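You operate a simulated robot arm through the tools that you are given. There is no shell and no other tool. Be economical: measure what you need, move in short steps, check, and stop when the job is done.

You are at the controls of a simulated two-armed robot. One attempt, no reset.

Task
On the left cork mat, fold the blue towel in half.

It is judged by the outcome, as a careful person would: the job done as asked, and still so three seconds after it is handed in. It fails if anything else is knocked over, pushed out of place, dropped, spilled or broken. Flat cloth is picked up by pressing the open fingertips on it (5 to 10 N) and closing them slowly along it; thin cloth reads only 2 to 8 mm in the jaws.

Robot
Two 7-joint arms with two-finger parallel grippers on one trunk, on a base that drives. Base frame: it is fixed to the floor where the robot stands at the start and does not move with it; the origin is under the middle of the robot, x ahead of it, y to its left, z up; the surface under the hand at the start is at about z = 760. Lengths are in mm, angles in degrees, forces in N, time in s.
The left shoulder is at the start at [70, 163, 1045], the right one opposite. With the tool pointing down near the work surface each hand reaches from about 400 to 880 mm from the robot's upright axis, wherever it stands, measured 20 degrees to its own side. Places, roughly: left cork mat [500, 0, 800]. Payload 3.43 kg a hand.
The TCP of each hand is the grasp point between the finger pads, 34 mm short of the fingertips. In the tool frame z runs along the fingers and y along their closing line. The gripper opens to 128 mm. The fingers are 24 mm wide and 12 mm thick; the gripper's body (48 by 130 mm) begins 96 mm behind the TCP.
Orientation is that of the tool frame in the base frame, as [roll, pitch, yaw] about the fixed x, y, z axes, in that order (R = Rz(yaw) Ry(pitch) Rx(roll)). With the fingers straight down and closing along the base's y, the tool's x points along the base's -x, its y along +y and its z along -z.

Tools
- The arms move only by the tool play_rows. It takes "left_increments", "right_increments" or both (then of equal length, played together; a hand with none holds still); each is a list of rows, each a list of 7 numbers: the turn, a rotation vector about the base's x, y, z in degrees, then the shift along the base's x, y, z in mm, then the opening, from 0 (shut) to 1 (fully open). In form: [[rx, ry, rz, dx, dy, dz, gripper], ...]. A call has 1 to 8 rows; each row shifts and turns the commanded pose from where the row before left it. A row lasts 0.2 s, in which the tool goes at most 50 mm and 8.6 degrees; a call with a longer step from one row to the next is refused whole, and so is a gripper value outside its range. Where a pose cannot be reached the arm comes as near as it can. A force on the tool above 40 N (or 10 N above the force at the start of the call, whichever is more), or a blocked arm, ends the call early, and 0.2 s more pass. Each finger travels about 153 mm/s and halts on what it meets, pressing with about 24 N; the grip force reading is that of the motor and also rises with nothing between the fingers. The clock runs only during rows and for 0.2 s after the last one: add rows that do not move to give the fingers time. It gives the time, the measured TCP pose, the force on the tool (base axes), the opening and the grip force at its end, in the units of the frame above (readings bear some noise), with the torque about the TCP (base axes, N m) and any sound that the robot's microphone picked up.
- Cameras (640 x 400 px; columns grow to the right, rows downward): "scene" is now at [129.5, 15.9, 1268.5]; the picture's right is [0.01, -1.00, 0.00], its down [-0.68, -0.01, -0.73] and it looks along [0.73, 0.01, -0.68] (base axes); focal length 253 px, centre (320, 200). "left" rides on the left gripper at [76, 11, -160] in its tool frame; the picture's right is [-0.15, 0.99, 0.00], its down [-0.88, -0.13, -0.46] and it looks along [-0.45, -0.07, 0.89] (tool axes); focal length 234 px, centre (320, 200). "right" rides on the right gripper at [76, -11, -160] in its tool frame; the picture's right is [0.15, 0.99, 0.00], its down [-0.88, 0.13, -0.46] and it looks along [-0.45, 0.07, 0.89] (tool axes); focal length 234 px, centre (320, 200). There is no depth. A picture from a camera that has moved, and an enlarged one, comes with that camera's place and axes in the base frame and with its lens. The place of the scene camera against the robot may be out by one fixed shift of up to 25 mm in any direction.
- capture(camera): a new picture of that camera. It takes no simulated time.
- slide_trunk(by): slides the trunk up (or, below 0, down) by that many mm; the arms and the scene camera ride with it, the base frame stays. It gives what a move gives, with no picture.
- drive_base(legs): drives the robot by 1 to 6 legs, each [ahead, left, turn to the left] in mm, mm and degrees, along the robot's own axes; the way and the turn of a leg run together, so that a leg with both is an arc; at most 1500 mm and 180 degrees a leg. The arms and the cameras ride along, it lands a little off, and it stops where it bumps. It gives what a move gives.
- turn_head(pan, tilt): turns the head with the scene camera to pan (to the left, within 86 degrees either way) and tilt (down, from -29 to 69), counted from straight ahead of the robot. It gives what a move gives.
- enlarge(camera, box): a new picture of the part [left, top, right, bottom] of that camera's present view, enlarged. It takes no simulated time.
- close_job(): hands the job in; it is judged then, once.

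Work in short steps. Places have to be worked out from the pictures, the camera data and where the tool is seen: move nearer, look again, correct. Check each grasp and each placing, and mend what went wrong. You have 120 turns and 92 pictures in all, those below and enlarged ones among them. Open the grippers and draw the arms clear of the work before you hand the job in, unless the task says otherwise; then end with one line.

The tools are called by a JSON object that holds its "method" and its "body". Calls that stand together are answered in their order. play_rows: Moves the arms, as the interface text tells. Its arguments: {"type":"object","properties":{"left_increments":{"type":"array"},"right_increments":{"type":"array"}},"required":[]} The other tools are called the same way: slide_trunk (by) slides the trunk up or down; drive_base (legs) drives the base; turn_head (pan, tilt) turns the head that bears the scene camera; capture (camera) takes a picture; enlarge (camera, box) takes an enlarged picture of a part of a camera's view; close_job () hands the job in.

At the start:

```text
time_s: 0.0
left_eef_pos: [600.0, 295.9, 996.9]
left_ee_rot: [180.0, 0.0, -180.0]
left_ft_force: [-0.6, 0.6, -0.3]
left_torque: [0.0, 0.03, 0.01]
left_width: 128.1
left_grip_force: 0.1
right_eef_pos: [482.4, -197.4, 939.7]
right_ee_rot: [180.0, 0.0, 180.0]
right_ft_force: [-0.5, -0.3, -0.1]
right_torque: [-0.01, 0.01, -0.02]
right_width: 128.1
right_grip_force: 0.1
trunk travel left (down, up): [-525.0, 415.0]
robot x, y, heading: [0.2, -1.0, 0.1]
head pan, tilt: [0.7, 42.9]
```

scene: 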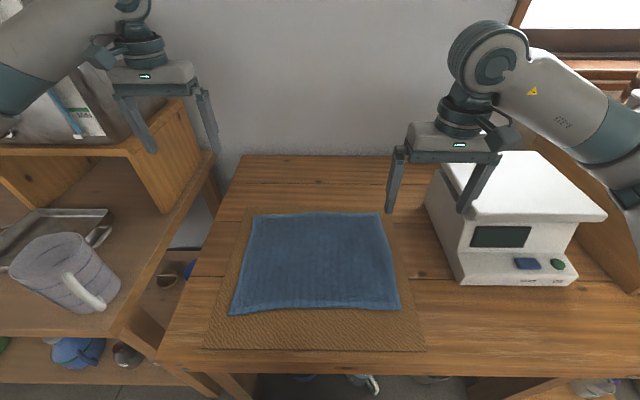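
right: 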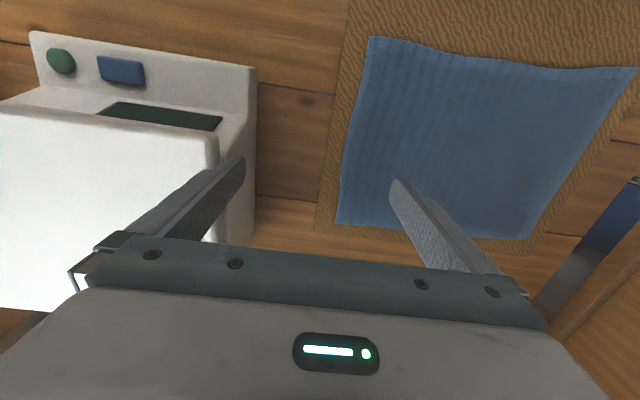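
left: 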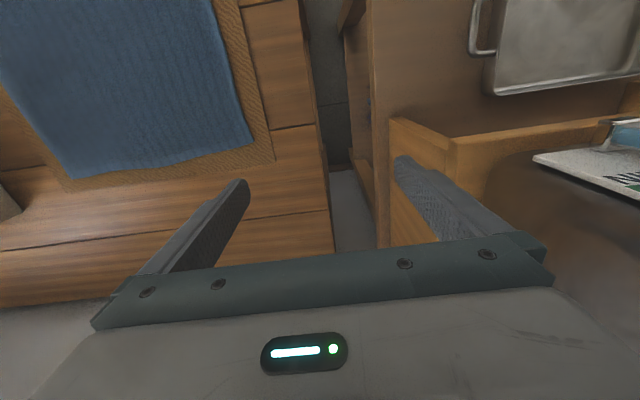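

The towel spans roughly x 340–615, y −145–200 (z about 765), and I plan to fold its near edge onto its far edge using both hands. First I bring the hands inward and up, clear of the shelf and the scale.

{"method": "play_rows", "body": {"left_increments": [[0, 0, 0, 0, -40, 0, 1], [0, 0, 0, 0, -40, 0, 1], [0, 0, 0, 0, -40, 0, 1], [0, 0, 0, 0, -20, 0, 1]], "right_increments": [[0, 0, 0, 0, 0, 30, 1], [0, 0, 0, 0, 25, 30, 1], [0, 0, 0, 0, 30, 0, 1], [0, 0, 0, 0, 20, 0, 1]]}}

```text
time_s: 1.0
left_eef_pos: [600.0, 156.6, 995.6]
left_ee_rot: [180.0, 0.0, -180.0]
left_ft_force: [-1.1, 0.5, 0.1]
left_torque: [0.01, 0.0, -0.01]
left_width: 127.9
left_grip_force: 0.0
right_eef_pos: [482.2, -121.3, 1000.6]
right_ee_rot: [180.0, -0.1, 179.9]
right_ft_force: [-0.5, 0.3, 0.0]
right_torque: [0.0, 0.05, 0.04]
right_width: 128.2
right_grip_force: 0.0
trunk travel left (down, up): [-525.0, 415.0]
robot x, y, heading: [-0.9, -0.5, -0.1]
head pan, tilt: [0.7, 42.9]
```

Both hands are now clear of the shelf and scale. I back the base up 150 mm so that both towel edges lie in reach.

{"method": "drive_base", "body": {"legs": [[-150, 0, 0]]}}

{"method": "capture", "body": {"camera": "scene"}}

{"method": "capture", "body": {"camera": "right"}}

{"method": "capture", "body": {"camera": "left"}}

```text
time_s: 2.4
left_eef_pos: [449.8, 156.4, 996.6]
left_ee_rot: [-179.9, 0.0, 180.0]
left_ft_force: [0.4, -0.5, -0.5]
left_torque: [0.0, 0.0, 0.02]
left_width: 128.0
left_grip_force: 0.1
right_eef_pos: [332.3, -123.0, 1001.0]
right_ee_rot: [-179.9, 0.0, 179.9]
right_ft_force: [-0.5, 0.4, 0.2]
right_torque: [0.04, -0.04, 0.04]
right_width: 128.0
right_grip_force: 0.0
trunk travel left (down, up): [-525.0, 415.0]
robot x, y, heading: [-151.3, -3.3, 0.1]
head pan, tilt: [0.7, 42.9]
```

```text
88 pictures are left
camera scene: at [-20.8, 15.9, 1268.5], right [0.01, -1.0, 0.0], down [-0.68, -0.01, -0.73], along [0.73, 0.01, -0.68], focal length 253 px, centre (320, 200)
```

scene: 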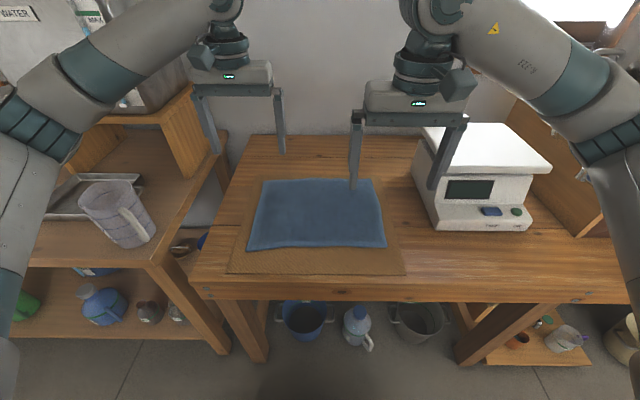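

```text
87 pictures are left
camera right: at [256.1, -133.7, 1161.1], right [-0.14, 0.99, 0.0], down [0.88, 0.13, 0.46], along [0.45, 0.07, -0.89], focal length 234 px, centre (320, 200)
```

right: 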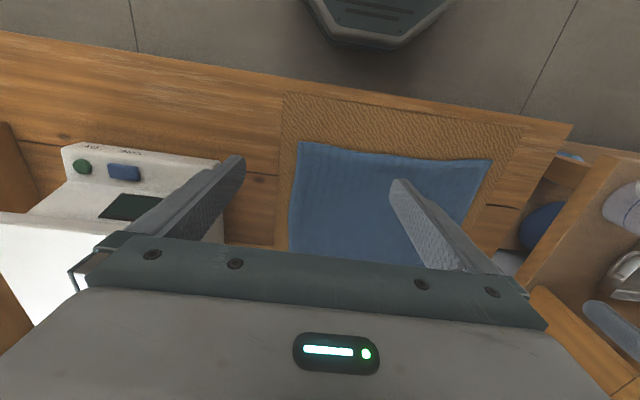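

```text
86 pictures are left
camera left: at [373.9, 168.2, 1155.5], right [0.15, 0.99, 0.0], down [0.88, -0.13, 0.46], along [0.45, -0.07, -0.89], focal length 234 px, centre (320, 200)
```

left: 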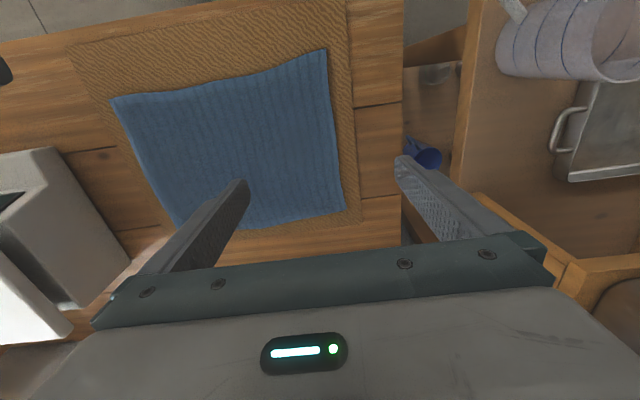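

From the wrist cameras the near corners lie at about (337, 181) and (350, −151). I bring both hands above points just inside those corners with the fingers narrowed to about 45 mm.

{"method": "play_rows", "body": {"left_increments": [[0, 0, 0, -25, -2.5, -33, 0.35], [0, 0, 0, -25, -2.5, -33, 0.35], [0, 0, 0, -25, -2.5, -33, 0.35], [0, 0, 0, -25, -2.5, -33, 0.35], [0, 0, 0, 0, 0, -15, 0.35], [0, 0, 0, 0, 0, 0, 0.35]], "right_increments": [[0, 0, 0, 6, 1, -35, 0.35], [0, 0, 0, 7, 1, -35, 0.35], [0, 0, 0, 7, 2, -35, 0.35], [0, 0, 0, 7, 1, -30, 0.35], [0, 0, 0, 0, 0, -16, 0.35], [0, 0, 0, 0, 0, 0, 0.35]]}}

{"method": "capture", "body": {"camera": "right"}}

{"method": "capture", "body": {"camera": "left"}}

```text
time_s: 3.8
left_eef_pos: [351.4, 147.6, 849.4]
left_ee_rot: [-180.0, 0.0, -180.0]
left_ft_force: [0.1, -0.6, -0.9]
left_torque: [0.03, 0.01, 0.01]
left_width: 44.8
left_grip_force: 0.0
right_eef_pos: [359.3, -117.6, 849.3]
right_ee_rot: [-180.0, 0.1, 179.9]
right_ft_force: [-0.4, 0.5, 0.8]
right_torque: [-0.01, -0.05, -0.01]
right_width: 44.9
right_grip_force: 0.0
trunk travel left (down, up): [-525.0, 415.0]
robot x, y, heading: [-148.6, 0.7, 0.1]
head pan, tilt: [0.7, 42.9]
```

```text
85 pictures are left
camera right: at [283.4, -128.1, 1009.4], right [-0.14, 0.99, 0.0], down [0.88, 0.13, 0.46], along [0.45, 0.07, -0.89], focal length 234 px, centre (320, 200)
```

right: 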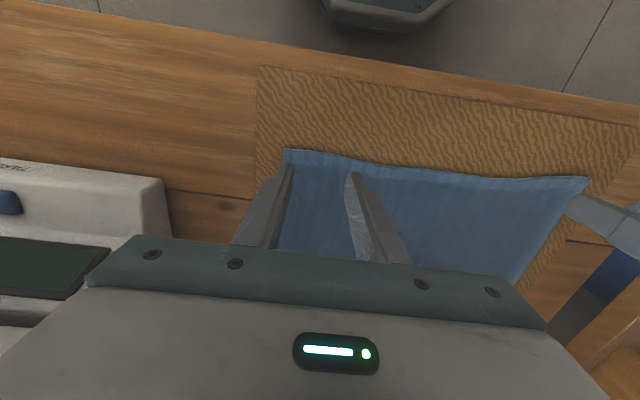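

```text
84 pictures are left
camera left: at [274.7, 159.3, 1008.0], right [0.15, 0.99, 0.0], down [0.88, -0.13, 0.46], along [0.45, -0.07, -0.89], focal length 234 px, centre (320, 200)
```

left: 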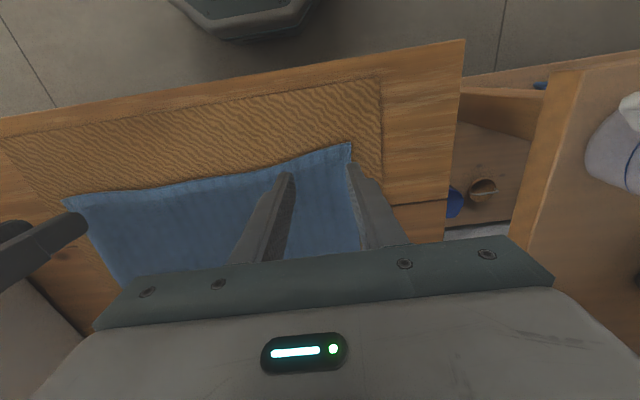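

Both hands sit as planned, and the edge runs from x 337 to about 350 on the left and 353 to about 359 on the right. I shift slightly inward and lower close to the cloth.

{"method": "play_rows", "body": {"left_increments": [[0, 0, 0, 5, 0, -20, 0.35], [0, 0, 0, 0, 0, -15, 0.35], [0, 0, 0, 0, 0, -5, 0.35], [0, 0, 0, 0, 0, 0, 0.35]], "right_increments": [[0, 0, 0, 8, 0, -20, 0.35], [0, 0, 0, 0, 0, -15, 0.35], [0, 0, 0, 0, 0, -5, 0.35], [0, 0, 0, 0, 0, 0, 0.35]]}}

```text
time_s: 4.8
left_eef_pos: [355.5, 146.9, 809.4]
left_ee_rot: [180.0, 0.0, 180.0]
left_ft_force: [-0.4, -0.6, -0.4]
left_torque: [0.01, 0.0, 0.01]
left_width: 44.7
left_grip_force: 0.1
right_eef_pos: [367.7, -118.0, 809.2]
right_ee_rot: [-180.0, 0.0, 179.8]
right_ft_force: [0.0, 0.6, -0.5]
right_torque: [0.01, -0.04, -0.01]
right_width: 44.8
right_grip_force: 0.2
trunk travel left (down, up): [-525.0, 415.0]
robot x, y, heading: [-148.2, 1.0, -0.1]
head pan, tilt: [0.7, 42.9]
```

No contact yet at z 809, so I go down another 8 mm in small steps.

{"method": "play_rows", "body": {"left_increments": [[0, 0, 0, 0, 0, -3, 0.35], [0, 0, 0, 0, 0, -3, 0.35], [0, 0, 0, 0, 0, -2, 0.35], [0, 0, 0, 0, 0, 0, 0.35]], "right_increments": [[0, 0, 0, 0, 0, -3, 0.35], [0, 0, 0, 0, 0, -3, 0.35], [0, 0, 0, 0, 0, -2, 0.35], [0, 0, 0, 0, 0, 0, 0.35]]}}

```text
time_s: 5.8
left_eef_pos: [355.2, 146.8, 801.8]
left_ee_rot: [179.9, 0.1, -180.0]
left_ft_force: [-0.2, -0.8, 1.7]
left_torque: [0.0, -0.02, 0.04]
left_width: 44.5
left_grip_force: 0.1
right_eef_pos: [367.0, -117.7, 801.9]
right_ee_rot: [-180.0, 0.0, 179.9]
right_ft_force: [0.1, -0.2, 1.3]
right_torque: [-0.04, -0.04, 0.03]
right_width: 44.9
right_grip_force: 0.0
trunk travel left (down, up): [-525.0, 415.0]
robot x, y, heading: [-149.4, 1.8, 0.1]
head pan, tilt: [0.7, 42.9]
```

Light contact has begun (about 1.5 N on each hand). I press down a little more.

{"method": "play_rows", "body": {"left_increments": [[0, 0, 0, 0, 0, -1.5, 0.35], [0, 0, 0, 0, 0, 0, 0.35]], "right_increments": [[0, 0, 0, 0, 0, -1.5, 0.35], [0, 0, 0, 0, 0, 0, 0.35]]}}

```text
time_s: 6.4
left_eef_pos: [354.6, 146.7, 801.0]
left_ee_rot: [179.9, 0.0, -180.0]
left_ft_force: [1.6, -0.5, 5.8]
left_torque: [-0.01, -0.03, -0.01]
left_width: 44.7
left_grip_force: 0.1
right_eef_pos: [367.1, -118.1, 801.0]
right_ee_rot: [-179.9, -0.1, 180.0]
right_ft_force: [0.5, 1.3, 6.0]
right_torque: [0.01, -0.05, 0.01]
right_width: 44.8
right_grip_force: 0.1
trunk travel left (down, up): [-525.0, 415.0]
robot x, y, heading: [-151.4, -0.4, -0.1]
head pan, tilt: [0.7, 42.9]
```

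The pressure is about 6 N on both hands, which is in the right range. I close slowly along the cloth.

{"method": "play_rows", "body": {"left_increments": [[0, 0, 0, 0, 0, -0.3, 0.3], [0, 0, 0, 0, 0, 0, 0.25], [0, 0, 0, 0, 0, 0, 0.2], [0, 0, 0, 0, 0, 0, 0.15], [0, 0, 0, 0, 0, 0, 0.1], [0, 0, 0, 0, 0, 0, 0.05], [0, 0, 0, 0, 0, 0, 0], [0, 0, 0, 0, 0, 0, 0]], "right_increments": [[0, 0, 0, 0, 0, -0.3, 0.3], [0, 0, 0, 0, 0, 0, 0.25], [0, 0, 0, 0, 0, 0, 0.2], [0, 0, 0, 0, 0, 0, 0.15], [0, 0, 0, 0, 0, 0, 0.1], [0, 0, 0, 0, 0, 0, 0.05], [0, 0, 0, 0, 0, 0, 0], [0, 0, 0, 0, 0, 0, 0]]}}

{"method": "capture", "body": {"camera": "right"}}

{"method": "capture", "body": {"camera": "left"}}

```text
time_s: 8.2
left_eef_pos: [355.2, 147.1, 800.6]
left_ee_rot: [-180.0, 0.0, 179.9]
left_ft_force: [0.2, -5.8, 6.9]
left_torque: [-0.13, -0.01, 0.01]
left_width: 4.2
left_grip_force: 23.6
right_eef_pos: [368.1, -117.0, 801.1]
right_ee_rot: [180.0, 0.0, 179.9]
right_ft_force: [0.9, 4.9, 6.6]
right_torque: [0.16, -0.02, 0.04]
right_width: 8.0
right_grip_force: 24.1
trunk travel left (down, up): [-525.0, 415.0]
robot x, y, heading: [-151.1, -2.7, 0.2]
head pan, tilt: [0.7, 42.9]
```

```text
83 pictures are left
camera right: at [291.1, -128.7, 960.9], right [-0.15, 0.99, 0.0], down [0.88, 0.13, 0.46], along [0.45, 0.07, -0.89], focal length 234 px, centre (320, 200)
```

right: 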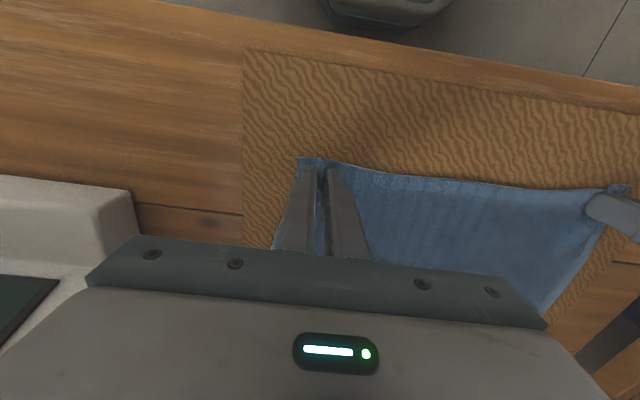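

```text
82 pictures are left
camera left: at [278.7, 158.0, 959.0], right [0.15, 0.99, 0.0], down [0.88, -0.13, 0.46], along [0.45, -0.07, -0.89], focal length 234 px, centre (320, 200)
```

left: 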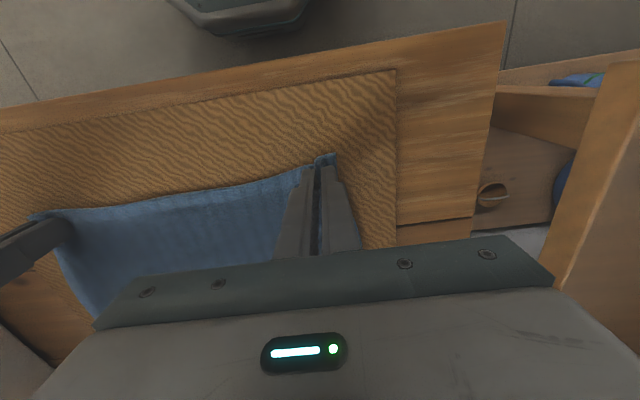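

Both grips took, but folding away from the robot would leave the gripped strip pointing backward. Folding the far edge toward me lets me tilt the fingers forward during the carry, so I open slowly to spread the cloth again and lift off.

{"method": "play_rows", "body": {"left_increments": [[0, 0, 0, 0, 0, 0, 0.08], [0, 0, 0, 0, 0, 0, 0.16], [0, 0, 0, 0, 0, 0, 0.24], [0, 0, 0, 0, 0, 0, 0.34], [0, 0, 0, 0, 0, 0, 0.36], [0, 0, 0, 0, 0, 15, 0.36], [0, 0, 0, 0, 0, 45, 0.36], [0, 0, 0, 0, 0, 45, 0.36]], "right_increments": [[0, 0, 0, 0, 0, 0, 0.08], [0, 0, 0, 0, 0, 0, 0.16], [0, 0, 0, 0, 0, 0, 0.24], [0, 0, 0, 0, 0, 0, 0.34], [0, 0, 0, 0, 0, 0, 0.36], [0, 0, 0, 0, 0, 15, 0.36], [0, 0, 0, 0, 0, 45, 0.36], [0, 0, 0, 0, 0, 45, 0.36]]}}

{"method": "capture", "body": {"camera": "scene"}}

```text
time_s: 10.0
left_eef_pos: [355.9, 146.2, 904.2]
left_ee_rot: [-180.0, 0.0, 179.9]
left_ft_force: [-0.2, -0.3, -0.8]
left_torque: [0.04, -0.02, 0.0]
left_width: 46.2
left_grip_force: 0.0
right_eef_pos: [365.2, -117.9, 905.5]
right_ee_rot: [-179.9, -0.1, 179.9]
right_ft_force: [-0.7, 0.3, 0.7]
right_torque: [0.0, 0.01, 0.01]
right_width: 46.1
right_grip_force: 0.0
trunk travel left (down, up): [-525.0, 415.0]
robot x, y, heading: [-145.2, -0.1, -0.0]
head pan, tilt: [0.7, 42.9]
```

```text
81 pictures are left
camera scene: at [-20.8, 16.0, 1268.4], right [0.01, -1.0, 0.0], down [-0.68, -0.01, -0.73], along [0.73, 0.01, -0.68], focal length 253 px, centre (320, 200)
```

scene: 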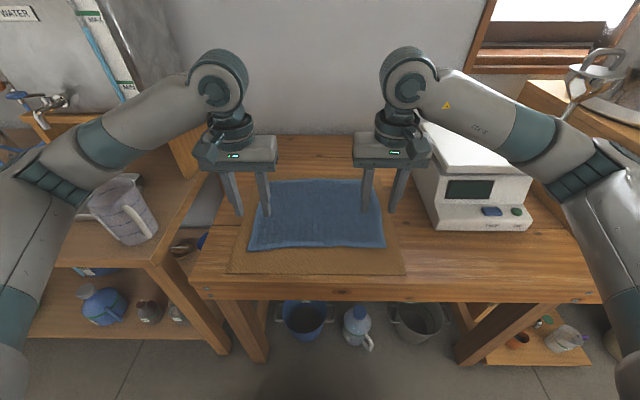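

The towel is flat again. I test in the air how far the hands can tilt forward near the near edge, half-way first.

{"method": "play_rows", "body": {"left_increments": [[0, -8, 0, 0, 0, 0, 0.36], [0, -8, 0, 0, 0, 0, 0.36], [0, -8, 0, 0, 0, 0, 0.36], [0, -8, 0, 0, 0, 0, 0.36], [0, -8, 0, 0, 0, 0, 0.36]], "right_increments": [[0, -8, 0, 0, 0, 0, 0.36], [0, -8, 0, 0, 0, 0, 0.36], [0, -8, 0, 0, 0, 0, 0.36], [0, -8, 0, 0, 0, 0, 0.36], [0, -8, 0, 0, 0, 0, 0.36]]}}

{"method": "capture", "body": {"camera": "scene"}}

```text
time_s: 11.2
left_eef_pos: [365.8, 143.1, 907.3]
left_ee_rot: [179.9, 39.9, 180.0]
left_ft_force: [-0.1, -0.3, -0.1]
left_torque: [0.01, -0.02, 0.0]
left_width: 45.8
left_grip_force: 0.0
left hand out of reach, approached as far as the arm can: row 5
right_eef_pos: [368.2, -117.3, 905.7]
right_ee_rot: [179.9, 40.0, 179.9]
right_ft_force: [-0.1, -0.4, -0.8]
right_torque: [0.01, 0.0, 0.01]
right_width: 46.0
right_grip_force: 0.0
trunk travel left (down, up): [-525.0, 415.0]
robot x, y, heading: [-150.6, -6.8, 0.1]
head pan, tilt: [0.7, 42.9]
```

```text
80 pictures are left
camera scene: at [-19.8, 15.7, 1268.5], right [0.01, -1.0, 0.0], down [-0.68, -0.01, -0.73], along [0.73, 0.01, -0.68], focal length 253 px, centre (320, 200)
```

scene: 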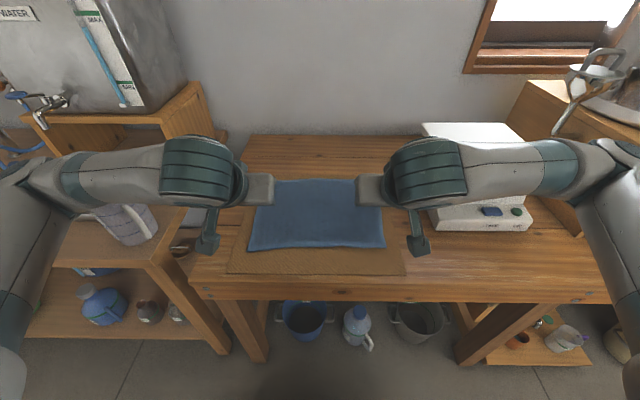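

The left arm hits its limit at 40° this close to the robot. I test whether more tilt is possible further out by moving the hands 150 mm ahead and tilting further.

{"method": "play_rows", "body": {"left_increments": [[0, 0, 0, 45, 0, 0, 0.36], [0, 0, 0, 45, 0, 0, 0.36], [0, 0, 0, 45, 0, 0, 0.36], [0, -8, 0, 15, 0, 0, 0.36], [0, -8, 0, 0, 0, 0, 0.36], [0, -8, 0, 0, 0, 0, 0.36], [0, -8, 0, 0, 0, 0, 0.36]], "right_increments": [[0, 0, 0, 45, 0, 0, 0.36], [0, 0, 0, 45, 0, 0, 0.36], [0, 0, 0, 45, 0, 0, 0.36], [0, -8, 0, 15, 0, 0, 0.36], [0, -8, 0, 0, 0, 0, 0.36], [0, -8, 0, 0, 0, 0, 0.36], [0, -8, 0, 0, 0, 0, 0.36]]}}

{"method": "capture", "body": {"camera": "scene"}}

```text
time_s: 12.8
left_eef_pos: [515.1, 147.3, 906.6]
left_ee_rot: [-179.5, 72.2, -179.6]
left_ft_force: [-0.7, 1.2, -0.2]
left_torque: [-0.03, -0.02, -0.03]
left_width: 46.1
left_grip_force: 0.0
right_eef_pos: [514.3, -101.4, 904.0]
right_ee_rot: [178.9, 70.1, -179.9]
right_ft_force: [-0.5, 0.8, 0.6]
right_torque: [0.0, -0.06, -0.05]
right_width: 46.0
right_grip_force: 0.0
right hand out of reach, approached as far as the arm can: row 7
trunk travel left (down, up): [-525.0, 415.0]
robot x, y, heading: [-148.9, 2.1, -0.1]
head pan, tilt: [0.7, 42.9]
```

```text
79 pictures are left
camera scene: at [-21.0, 19.8, 1268.6], right [0.01, -1.0, 0.0], down [-0.68, -0.01, -0.73], along [0.73, 0.01, -0.68], focal length 253 px, centre (320, 200)
```

scene: 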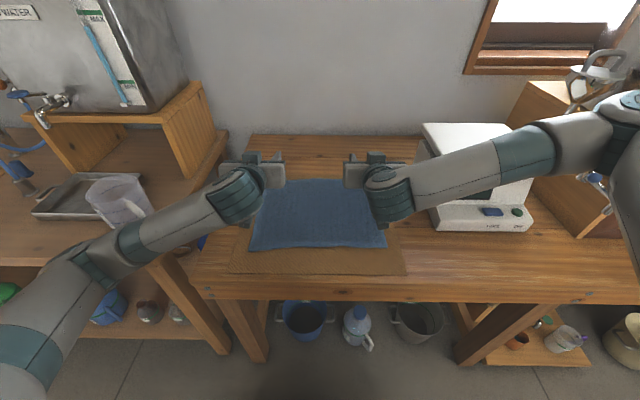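

A tilt of about 70° works further out, so I'll grasp the far edge upright, tilt while arcing back, and use a base drive for part of the way. I untilt and move above the far edge.

{"method": "play_rows", "body": {"left_increments": [[0, 8, 0, 0, 0, 0, 0.36], [0, 8, 0, 0, 0, 0, 0.36], [0, 8, 0, 0, 0, 0, 0.36], [0, 8, 0, 0, 0, 0, 0.36], [0, 8, 0, 10, 0, 0, 0.36], [0, 8, 0, 20, 0, 0, 0.36], [0, 8, 0, 20, 0, 0, 0.36], [0, 8, 0, 20, 0, 0, 0.36]], "right_increments": [[0, 8, 0, 0, 0, 0, 0.36], [0, 8, 0, 0, 0, 0, 0.36], [0, 8, 0, 0, 0, 0, 0.36], [0, 8, 0, 0, 0, 0, 0.36], [0, 8, 0, 10, 0, 0, 0.36], [0, 8, 0, 20, 0, 0, 0.36], [0, 8, 0, 20, 0, 0, 0.36], [0, 8, 0, 20, 0, 0, 0.36]]}}

{"method": "capture", "body": {"camera": "scene"}}

```text
time_s: 14.6
left_eef_pos: [587.7, 143.0, 905.4]
left_ee_rot: [-179.9, 7.8, 180.0]
left_ft_force: [0.6, 0.0, -0.9]
left_torque: [-0.01, 0.02, 0.0]
left_width: 46.3
left_grip_force: 0.1
right_eef_pos: [586.1, -105.0, 901.4]
right_ee_rot: [180.0, 7.8, -180.0]
right_ft_force: [-0.4, 0.0, 0.3]
right_torque: [0.02, 0.04, -0.03]
right_width: 46.0
right_grip_force: 0.1
trunk travel left (down, up): [-525.0, 415.0]
robot x, y, heading: [-148.7, 1.0, -0.1]
head pan, tilt: [0.7, 42.9]
```

```text
78 pictures are left
camera scene: at [-18.1, 15.9, 1268.1], right [0.01, -1.0, 0.0], down [-0.68, -0.01, -0.73], along [0.73, 0.01, -0.68], focal length 253 px, centre (320, 200)
```

scene: 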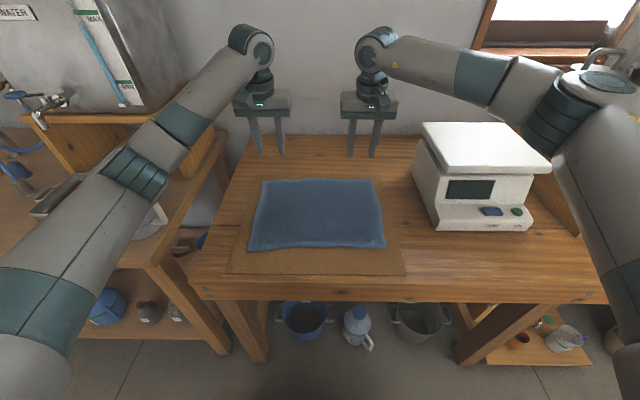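

The far edge is now clear in view. I enlarge it to locate it better.

{"method": "enlarge", "body": {"camera": "scene", "box": [230, 140, 410, 260]}}

{"method": "capture", "body": {"camera": "left"}}

{"method": "capture", "body": {"camera": "right"}}

```text
3.33 times, centred on (320, 200) of scene
camera zoom: at [-18.1, 15.9, 1268.1], right [0.01, -1.0, 0.0], down [-0.68, -0.01, -0.73], along [0.73, 0.01, -0.68], focal length 842 px, centre (320, 200)
```

zoom: 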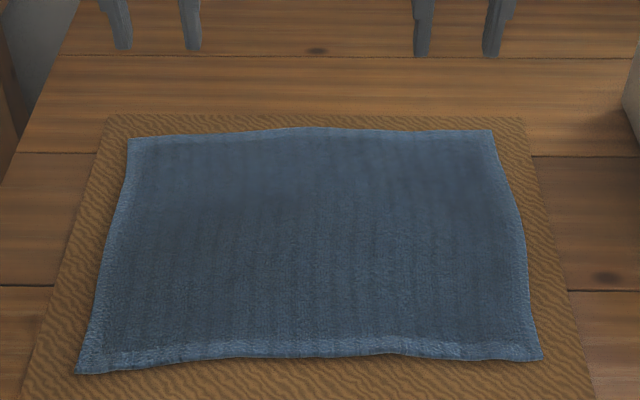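

```text
76 pictures are left
camera left: at [490.8, 154.7, 1051.9], right [0.15, 0.99, 0.02], down [0.81, -0.13, 0.57], along [0.57, -0.07, -0.82], focal length 234 px, centre (320, 200)
```

left: 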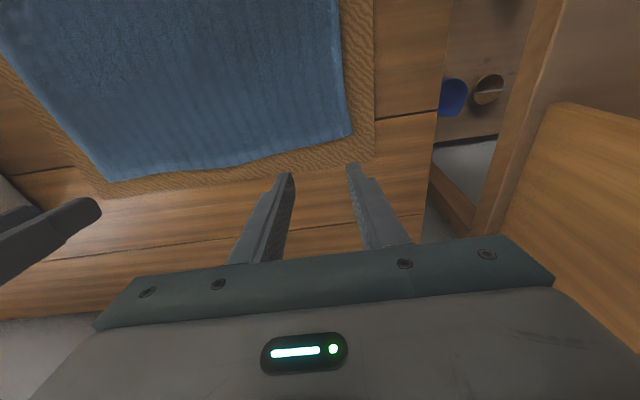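

```text
75 pictures are left
camera right: at [488.9, -116.4, 1049.8], right [-0.14, 0.99, -0.02], down [0.81, 0.13, 0.57], along [0.57, 0.07, -0.82], focal length 234 px, centre (320, 200)
```

right: 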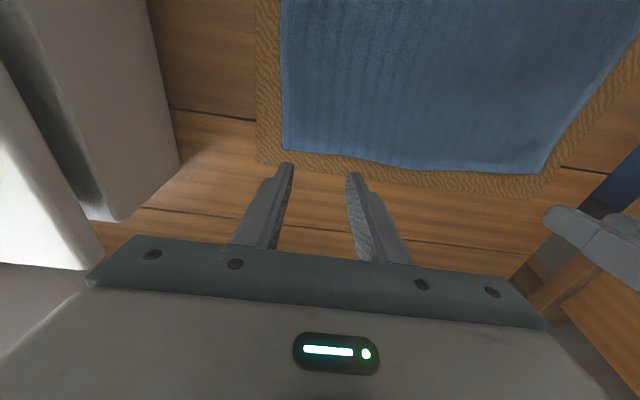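

Far corners are at about (597, 186) and (612, −147). I straighten the hands and bring them to z 815 over points some 35 mm inside the corners, with the fingers overlapping the edge by about 16 mm.

{"method": "play_rows", "body": {"left_increments": [[0, 7.8, 0, 9, 5, 0, 0.36], [0, 0, 0, 0, 0, -30, 0.36], [0, 0, 0, 0, 0, -30, 0.36], [0, 0, 0, 0, 0, -25, 0.36], [0, 0, 0, 0, 0, 0, 0.36]], "right_increments": [[0, 7.8, 0, 22, -7, 0, 0.36], [0, 0, 0, 0, 0, -30, 0.36], [0, 0, 0, 0, 0, -30, 0.36], [0, 0, 0, 0, 0, -25, 0.36], [0, 0, 0, 0, 0, 0, 0.36]]}}

{"method": "enlarge", "body": {"camera": "scene", "box": [230, 100, 410, 220]}}

{"method": "capture", "body": {"camera": "scene"}}

{"method": "capture", "body": {"camera": "left"}}

{"method": "capture", "body": {"camera": "right"}}

```text
time_s: 15.8
left_eef_pos: [594.2, 148.1, 822.6]
left_ee_rot: [-180.0, 0.3, -179.9]
left_ft_force: [0.2, -1.0, -0.2]
left_torque: [-0.02, -0.01, 0.01]
left_width: 46.3
left_grip_force: 0.0
right_eef_pos: [606.1, -113.8, 818.4]
right_ee_rot: [-180.0, 0.1, 179.9]
right_ft_force: [-0.2, 0.6, 0.0]
right_torque: [0.04, -0.01, 0.01]
right_width: 46.0
right_grip_force: 0.0
trunk travel left (down, up): [-525.0, 415.0]
robot x, y, heading: [-151.2, 1.9, 0.1]
head pan, tilt: [0.7, 42.9]
```

```text
3.33 times, centred on (320, 160) of scene
camera zoom: at [-20.5, 16.0, 1268.6], right [0.01, -1.0, 0.0], down [-0.68, -0.01, -0.73], along [0.73, 0.01, -0.68], focal length 842 px, centre (320, 333)
```

zoom: 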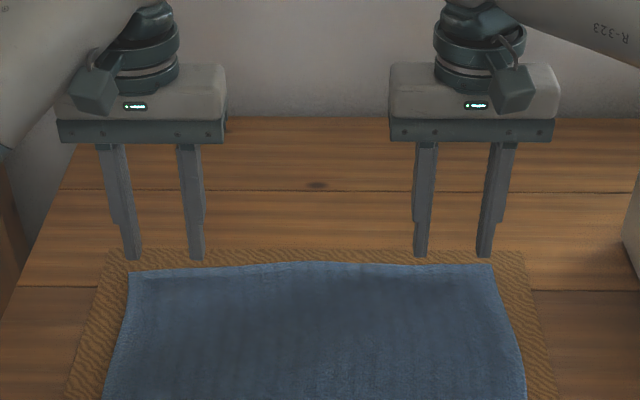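

```text
73 pictures are left
camera scene: at [-20.5, 16.0, 1268.6], right [0.01, -1.0, 0.0], down [-0.68, -0.01, -0.73], along [0.73, 0.01, -0.68], focal length 253 px, centre (320, 200)
```

scene: 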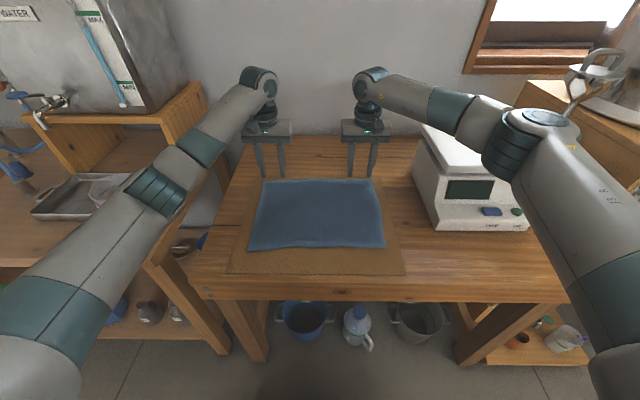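

```text
72 pictures are left
camera left: at [517.6, 160.3, 979.8], right [0.15, 0.99, 0.0], down [0.88, -0.13, 0.46], along [0.45, -0.07, -0.89], focal length 234 px, centre (320, 200)
```

left: 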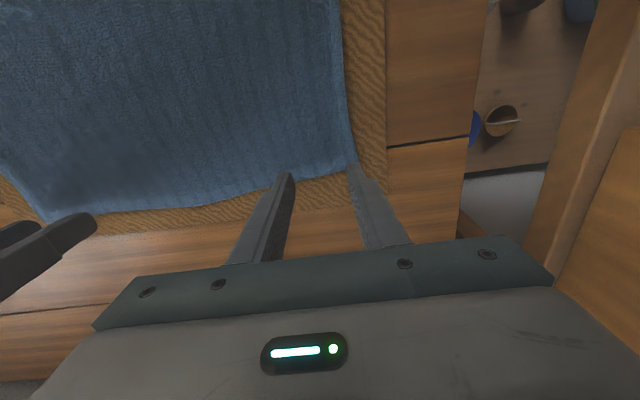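

```text
71 pictures are left
camera right: at [529.4, -123.7, 977.7], right [-0.14, 0.99, 0.0], down [0.88, 0.13, 0.46], along [0.45, 0.07, -0.89], focal length 234 px, centre (320, 200)
```

right: 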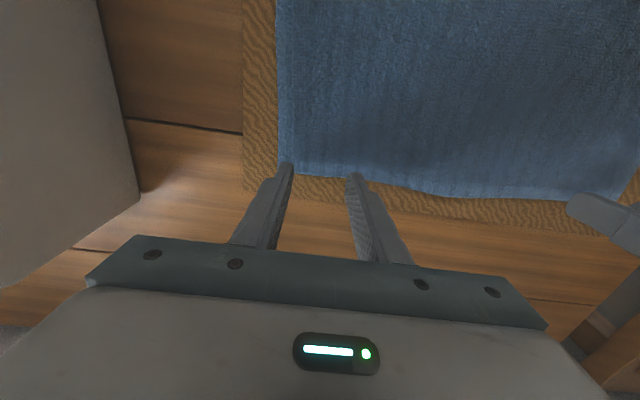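

Refined corners are (594, 177) and (607, −143). I nudge both hands inward and lower them toward contact.

{"method": "play_rows", "body": {"left_increments": [[0, 0, 0, -2.5, -5, -5, 0.36], [0, 0, 0, 0, 0, -5, 0.36], [0, 0, 0, 0, 0, -5, 0.36], [0, 0, 0, 0, 0, -3, 0.36], [0, 0, 0, 0, 0, 0, 0.36]], "right_increments": [[0, 0, 0, -3, 5, -5, 0.36], [0, 0, 0, 0, 0, -5, 0.36], [0, 0, 0, 0, 0, -3, 0.36], [0, 0, 0, 0, 0, -2, 0.36], [0, 0, 0, 0, 0, 0, 0.36]]}}

```text
time_s: 17.0
left_eef_pos: [591.4, 143.4, 802.4]
left_ee_rot: [179.9, 0.1, -179.9]
left_ft_force: [0.4, -0.9, 0.6]
left_torque: [0.01, 0.0, -0.01]
left_width: 46.3
left_grip_force: 0.0
right_eef_pos: [604.1, -106.9, 803.2]
right_ee_rot: [-179.9, 0.2, 179.9]
right_ft_force: [-0.5, 0.6, 0.1]
right_torque: [0.03, 0.02, 0.04]
right_width: 46.2
right_grip_force: 0.1
trunk travel left (down, up): [-525.0, 415.0]
robot x, y, heading: [-152.3, 2.1, -0.1]
head pan, tilt: [0.7, 42.9]
```

Almost touching now. I press about 2 mm further.

{"method": "play_rows", "body": {"left_increments": [[0, 0, 0, 0, 0, -1.5, 0.36], [0, 0, 0, 0, 0, -0.8, 0.36], [0, 0, 0, 0, 0, 0, 0.36]], "right_increments": [[0, 0, 0, 0, 0, -2, 0.36], [0, 0, 0, 0, 0, -1, 0.36], [0, 0, 0, 0, 0, 0, 0.36]]}}

```text
time_s: 17.8
left_eef_pos: [592.9, 142.7, 801.9]
left_ee_rot: [-180.0, 0.3, -180.0]
left_ft_force: [0.7, 0.1, 1.8]
left_torque: [-0.03, -0.04, -0.05]
left_width: 45.8
left_grip_force: 0.0
right_eef_pos: [603.0, -108.0, 800.5]
right_ee_rot: [180.0, 0.2, 179.9]
right_ft_force: [0.6, 0.7, 5.9]
right_torque: [-0.01, 0.04, 0.04]
right_width: 46.1
right_grip_force: 0.0
trunk travel left (down, up): [-525.0, 415.0]
robot x, y, heading: [-147.6, 0.6, 0.0]
head pan, tilt: [0.7, 42.9]
```

The right hand is at 6 N while the left needs a bit more. I press the left another 1.3 mm.

{"method": "play_rows", "body": {"left_increments": [[0, 0, 0, 0, 0, -1.3, 0.36], [0, 0, 0, 0, 0, 0, 0.36]]}}

```text
time_s: 18.4
left_eef_pos: [592.6, 144.1, 801.4]
left_ee_rot: [180.0, 0.3, 180.0]
left_ft_force: [2.1, -0.8, 5.1]
left_torque: [0.01, -0.04, 0.0]
left_width: 46.0
left_grip_force: 0.1
right_eef_pos: [604.1, -107.5, 800.4]
right_ee_rot: [180.0, 0.2, 180.0]
right_ft_force: [2.3, 0.2, 6.9]
right_torque: [0.0, -0.06, 0.0]
right_width: 45.8
right_grip_force: 0.0
trunk travel left (down, up): [-525.0, 415.0]
robot x, y, heading: [-152.2, -1.6, -0.2]
head pan, tilt: [0.7, 42.9]
```

Both press with 5–7 N. I close slowly.

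{"method": "play_rows", "body": {"left_increments": [[0, 0, 0, 0, 0, -0.5, 0.3], [0, 0, 0, 0, 0, 0, 0.25], [0, 0, 0, 0, 0, 0, 0.2], [0, 0, 0, 0, 0, 0, 0.15], [0, 0, 0, 0, 0, 0, 0.1], [0, 0, 0, 0, 0, 0, 0.05], [0, 0, 0, 0, 0, 0, 0], [0, 0, 0, 0, 0, 0, 0]], "right_increments": [[0, 0, 0, 0, 0, 0, 0.3], [0, 0, 0, 0, 0, 0, 0.25], [0, 0, 0, 0, 0, 0, 0.2], [0, 0, 0, 0, 0, 0, 0.15], [0, 0, 0, 0, 0, 0, 0.1], [0, 0, 0, 0, 0, 0, 0.05], [0, 0, 0, 0, 0, 0, 0], [0, 0, 0, 0, 0, 0, 0]]}}

{"method": "enlarge", "body": {"camera": "scene", "box": [230, 140, 410, 260]}}

```text
time_s: 20.2
left_eef_pos: [591.6, 143.4, 801.2]
left_ee_rot: [180.0, 0.3, 180.0]
left_ft_force: [-0.6, -7.1, 6.8]
left_torque: [-0.24, 0.06, 0.07]
left_width: 4.1
left_grip_force: 23.8
right_eef_pos: [602.9, -107.0, 800.8]
right_ee_rot: [179.9, 0.2, 179.9]
right_ft_force: [-0.2, 6.7, 5.5]
right_torque: [0.23, 0.04, -0.13]
right_width: 4.5
right_grip_force: 24.2
trunk travel left (down, up): [-525.0, 415.0]
robot x, y, heading: [-149.4, -1.4, 0.1]
head pan, tilt: [0.7, 42.9]
```

```text
3.33 times, centred on (320, 200) of scene
camera zoom: at [-21.4, 15.8, 1268.7], right [0.01, -1.0, 0.0], down [-0.68, -0.01, -0.73], along [0.73, 0.01, -0.68], focal length 842 px, centre (320, 200)
```

zoom: 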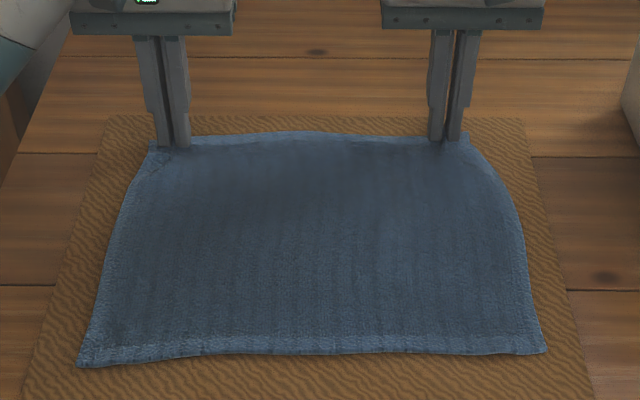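

Both grips read about 4 mm of cloth. I lift in an arc toward the robot, tilting the hands forward as I go.

{"method": "play_rows", "body": {"left_increments": [[0, -2, 0, -3, 0, 14, 0], [0, -5, 0, -5, 0, 13, 0], [0, -5, 0, -7, 0, 13, 0], [0, -5, 0, -9, 0, 12, 0], [0, -5, 0, -10, 0, 10, 0], [0, -6, 0, -11, 0, 9, 0], [0, -6, 0, -12, 0, 9, 0], [0, -6, 0, -12, 0, 8, 0]], "right_increments": [[0, -2, 0, -3, 0, 14, 0], [0, -5, 0, -5, 0, 13, 0], [0, -5, 0, -7, 0, 13, 0], [0, -5, 0, -9, 0, 12, 0], [0, -5, 0, -10, 0, 10, 0], [0, -6, 0, -11, 0, 9, 0], [0, -6, 0, -12, 0, 9, 0], [0, -6, 0, -12, 0, 8, 0]]}}

{"method": "capture", "body": {"camera": "scene"}}

```text
time_s: 22.0
left_eef_pos: [522.1, 142.7, 888.0]
left_ee_rot: [-180.0, 40.2, 180.0]
left_ft_force: [-0.3, -6.6, 0.5]
left_torque: [-0.21, 0.02, -0.08]
left_width: 3.9
left_grip_force: 24.1
right_eef_pos: [534.9, -106.4, 888.4]
right_ee_rot: [180.0, 40.3, 179.9]
right_ft_force: [0.1, 6.7, -0.1]
right_torque: [0.23, 0.0, 0.06]
right_width: 4.4
right_grip_force: 24.3
trunk travel left (down, up): [-525.0, 415.0]
robot x, y, heading: [-148.5, -1.4, -0.1]
head pan, tilt: [0.7, 42.9]
```

```text
69 pictures are left
camera scene: at [-20.7, 15.9, 1268.6], right [0.01, -1.0, 0.0], down [-0.68, -0.01, -0.73], along [0.73, 0.01, -0.68], focal length 253 px, centre (320, 200)
```

scene: 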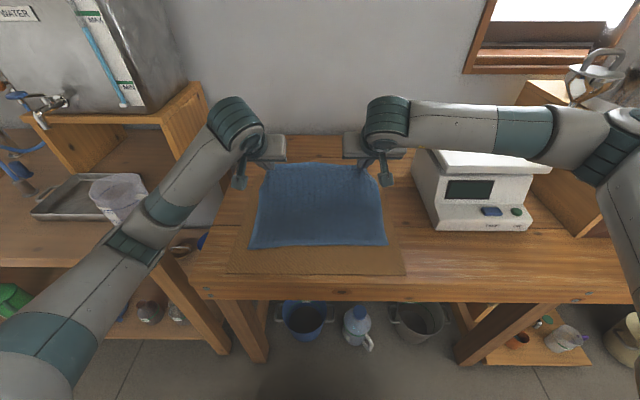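

The cloth lifts well with both corners held. Now I drive back 150 mm, carrying the edge over the middle.

{"method": "drive_base", "body": {"legs": [[-150, 0, 0]]}}

{"method": "capture", "body": {"camera": "scene"}}

```text
time_s: 23.3
left_eef_pos: [373.7, 142.3, 887.2]
left_ee_rot: [-180.0, 40.2, 179.9]
left_ft_force: [1.1, -7.3, 0.5]
left_torque: [-0.24, -0.01, -0.12]
left_width: 3.4
left_grip_force: 24.5
right_eef_pos: [384.6, -105.9, 887.3]
right_ee_rot: [179.9, 40.2, 179.9]
right_ft_force: [-0.5, 7.1, -0.6]
right_torque: [0.25, 0.04, 0.08]
right_width: 4.3
right_grip_force: 23.6
trunk travel left (down, up): [-525.0, 415.0]
robot x, y, heading: [-297.2, 0.9, -0.2]
head pan, tilt: [0.7, 42.9]
```

```text
68 pictures are left
camera scene: at [-170.2, 16.0, 1268.6], right [0.01, -1.0, 0.0], down [-0.68, -0.01, -0.73], along [0.73, 0.01, -0.68], focal length 253 px, centre (320, 200)
```

scene: 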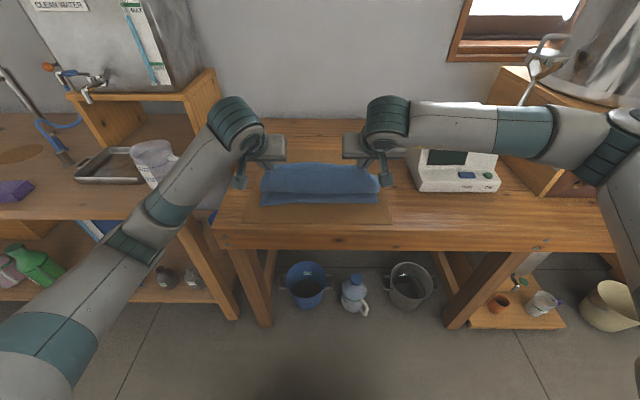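

The fold forms nicely. I lower the edge toward the near edge, tilting to about 60°, and then check.

{"method": "play_rows", "body": {"left_increments": [[0, -4, 0, -12, 0, -8, 0], [0, -4, 0, -10, 0, -11, 0], [0, -4, 0, -8, 0, -13, 0], [0, -4, 0, -6, 0, -14, 0], [0, -4, 0, -4, 0, -14, 0]], "right_increments": [[0, -4, 0, -12, 0, -8, 0], [0, -4, 0, -10, 0, -11, 0], [0, -4, 0, -8, 0, -13, 0], [0, -4, 0, -6, 0, -14, 0], [0, -4, 0, -4, 0, -14, 0]]}}

{"method": "capture", "body": {"camera": "scene"}}

{"method": "enlarge", "body": {"camera": "scene", "box": [210, 120, 420, 260]}}

{"method": "capture", "body": {"camera": "left"}}

```text
time_s: 24.5
left_eef_pos: [333.8, 143.1, 827.1]
left_ee_rot: [180.0, 60.3, 179.9]
left_ft_force: [-0.3, -6.2, 0.0]
left_torque: [-0.15, 0.03, -0.14]
left_width: 3.9
left_grip_force: 23.8
right_eef_pos: [345.4, -106.4, 826.7]
right_ee_rot: [179.8, 60.1, 179.7]
right_ft_force: [0.0, 6.5, 0.7]
right_torque: [0.17, 0.03, 0.16]
right_width: 4.3
right_grip_force: 24.3
trunk travel left (down, up): [-525.0, 415.0]
robot x, y, heading: [-296.7, 3.2, -0.1]
head pan, tilt: [0.7, 42.9]
```

```text
67 pictures are left
camera scene: at [-168.9, 16.0, 1268.6], right [0.01, -1.0, 0.0], down [-0.68, -0.01, -0.73], along [0.73, 0.01, -0.68], focal length 253 px, centre (320, 200)
```

scene: 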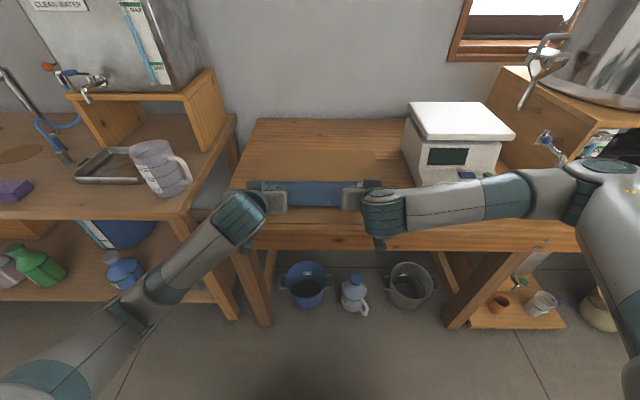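

```text
2.86 times, centred on (315, 190) of scene
camera zoom: at [-168.9, 16.0, 1268.6], right [0.01, -1.0, 0.0], down [-0.68, -0.01, -0.73], along [0.73, 0.01, -0.68], focal length 722 px, centre (334, 229)
```

zoom: 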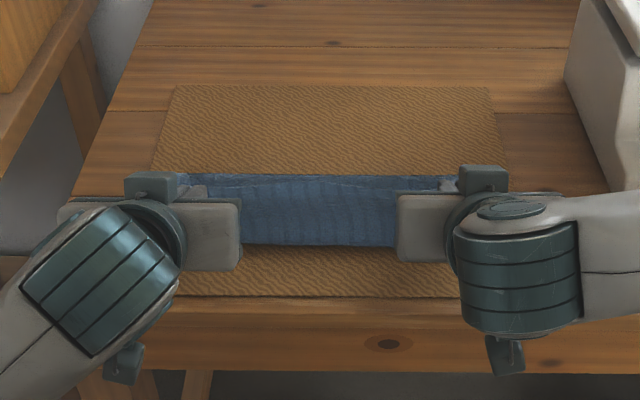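

```text
65 pictures are left
camera left: at [158.4, 154.2, 839.5], right [0.07, 0.99, 0.13], down [0.04, -0.13, 0.99], along [1.0, -0.07, -0.05], focal length 234 px, centre (320, 200)
```

left: 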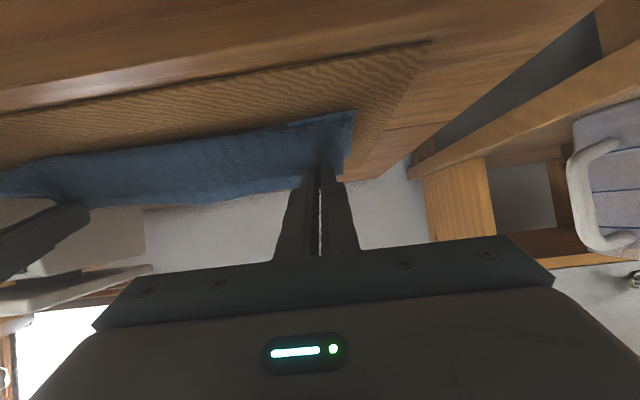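

The edge hangs just above the near edge, aligned. I lower the last 30 mm.

{"method": "play_rows", "body": {"left_increments": [[0, -3, 0, -1, 0, -10, 0], [0, -3, 0, -1, 0, -10, 0], [0, -2, 0, -1, 0, -8, 0], [0, 0, 0, 0, 0, 0, 0]], "right_increments": [[0, -3, 0, -1, 0, -10, 0], [0, -3, 0, -1, 0, -10, 0], [0, -2, 0, -1, 0, -8, 0], [0, 0, 0, 0, 0, 0, 0]]}}

{"method": "capture", "body": {"camera": "left"}}

{"method": "capture", "body": {"camera": "right"}}

{"method": "enlarge", "body": {"camera": "scene", "box": [210, 120, 420, 260]}}

```text
time_s: 25.5
left_eef_pos: [332.8, 142.2, 801.1]
left_ee_rot: [179.9, 68.4, 179.9]
left_ft_force: [-0.2, -5.0, 3.5]
left_torque: [-0.14, -0.07, -0.16]
left_width: 3.6
left_grip_force: 24.3
right_eef_pos: [343.3, -106.5, 800.7]
right_ee_rot: [179.9, 68.1, 179.5]
right_ft_force: [0.0, 6.8, 1.2]
right_torque: [0.18, -0.09, 0.18]
right_width: 4.1
right_grip_force: 24.5
trunk travel left (down, up): [-525.0, 415.0]
robot x, y, heading: [-299.2, 0.1, -0.3]
head pan, tilt: [0.7, 42.9]
```

```text
64 pictures are left
camera left: at [155.1, 154.2, 786.9], right [0.06, 0.99, 0.14], down [-0.1, -0.13, 0.99], along [0.99, -0.07, 0.09], focal length 234 px, centre (320, 200)
```

left: 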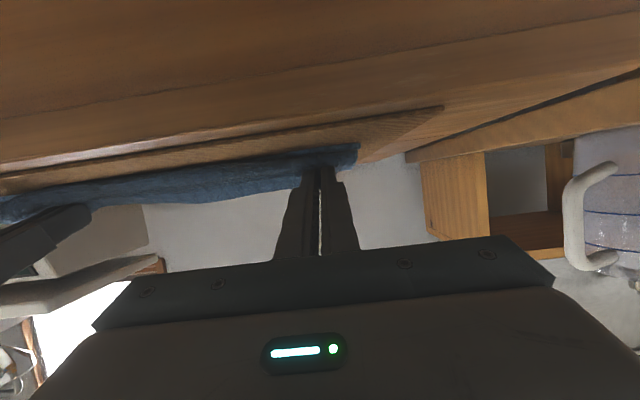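

```text
63 pictures are left
camera right: at [166.2, -115.8, 790.2], right [-0.05, 0.99, -0.14], down [-0.09, 0.13, 0.99], along [0.99, 0.06, 0.09], focal length 234 px, centre (320, 200)
```

right: 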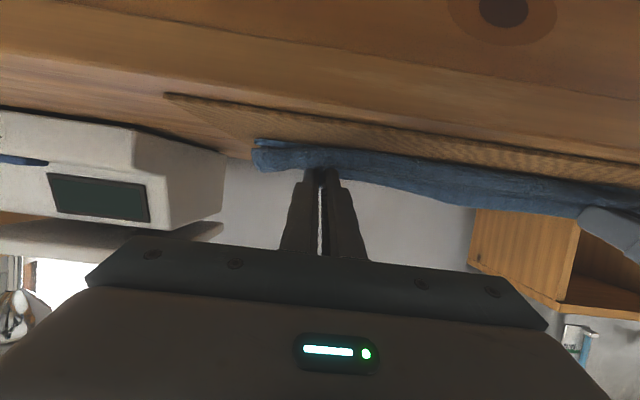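

```text
2.86 times, centred on (315, 190) of scene
camera zoom: at [-169.5, 15.8, 1268.6], right [0.01, -1.0, 0.0], down [-0.68, -0.01, -0.73], along [0.73, 0.01, -0.68], focal length 722 px, centre (334, 229)
```

zoom: 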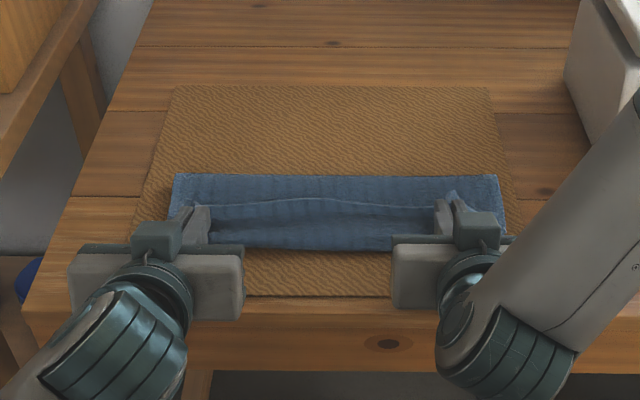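

The held edge rests right over the near edge with light contact (1–3 N). I open the fingers slowly to spread the gathered corners and then draw back along the fingers.

{"method": "play_rows", "body": {"left_increments": [[0, 0, 0, -4, 0, -1, 0], [0, 0, 0, 0, 0, 0, 0.1], [0, 0, 0, 0, 0, 0, 0.2], [0, 0, 0, 0, 0, 0, 0.3], [0, 0, 0, 0, 0, 0, 0.36], [0, 0, 0, 0, 0, 0, 0.36]], "right_increments": [[0, 0, 0, -4, 0, -1, 0], [0, 0, 0, 0, 0, 0, 0.1], [0, 0, 0, 0, 0, 0, 0.2], [0, 0, 0, 0, 0, 0, 0.3], [0, 0, 0, 0, 0, 0, 0.36], [0, 0, 0, 0, 0, 0, 0.36]]}}

{"method": "enlarge", "body": {"camera": "scene", "box": [210, 120, 420, 260]}}

{"method": "capture", "body": {"camera": "left"}}

```text
time_s: 26.9
left_eef_pos: [328.4, 142.8, 799.3]
left_ee_rot: [179.9, 68.2, 179.8]
left_ft_force: [0.4, 0.2, 1.2]
left_torque: [0.02, -0.01, -0.01]
left_width: 45.0
left_grip_force: 0.0
right_eef_pos: [339.4, -106.3, 799.0]
right_ee_rot: [-179.8, 68.0, 179.7]
right_ft_force: [0.8, -0.3, 0.2]
right_torque: [-0.04, -0.05, 0.0]
right_width: 46.0
right_grip_force: 0.0
trunk travel left (down, up): [-525.0, 415.0]
robot x, y, heading: [-303.1, 0.2, -0.3]
head pan, tilt: [0.7, 42.9]
```

```text
2.86 times, centred on (315, 190) of scene
camera zoom: at [-169.3, 16.0, 1268.5], right [0.01, -1.0, 0.0], down [-0.68, -0.01, -0.73], along [0.73, 0.01, -0.68], focal length 722 px, centre (334, 229)
```

zoom: 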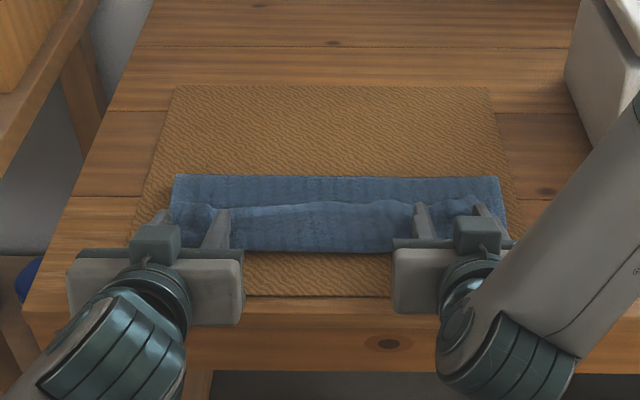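

```text
60 pictures are left
camera left: at [151.3, 154.7, 785.8], right [0.06, 0.99, 0.14], down [-0.1, -0.13, 0.99], along [0.99, -0.07, 0.09], focal length 234 px, centre (320, 200)
```

left: 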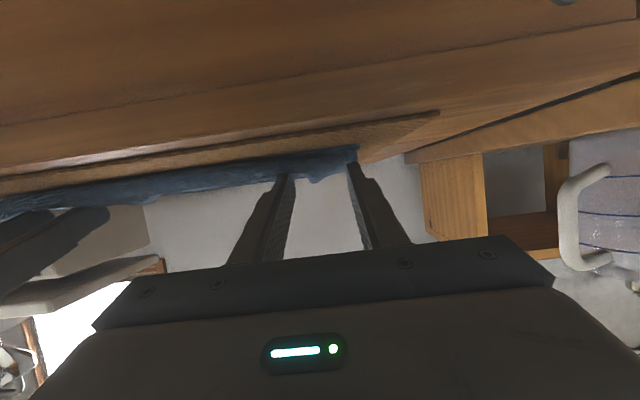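

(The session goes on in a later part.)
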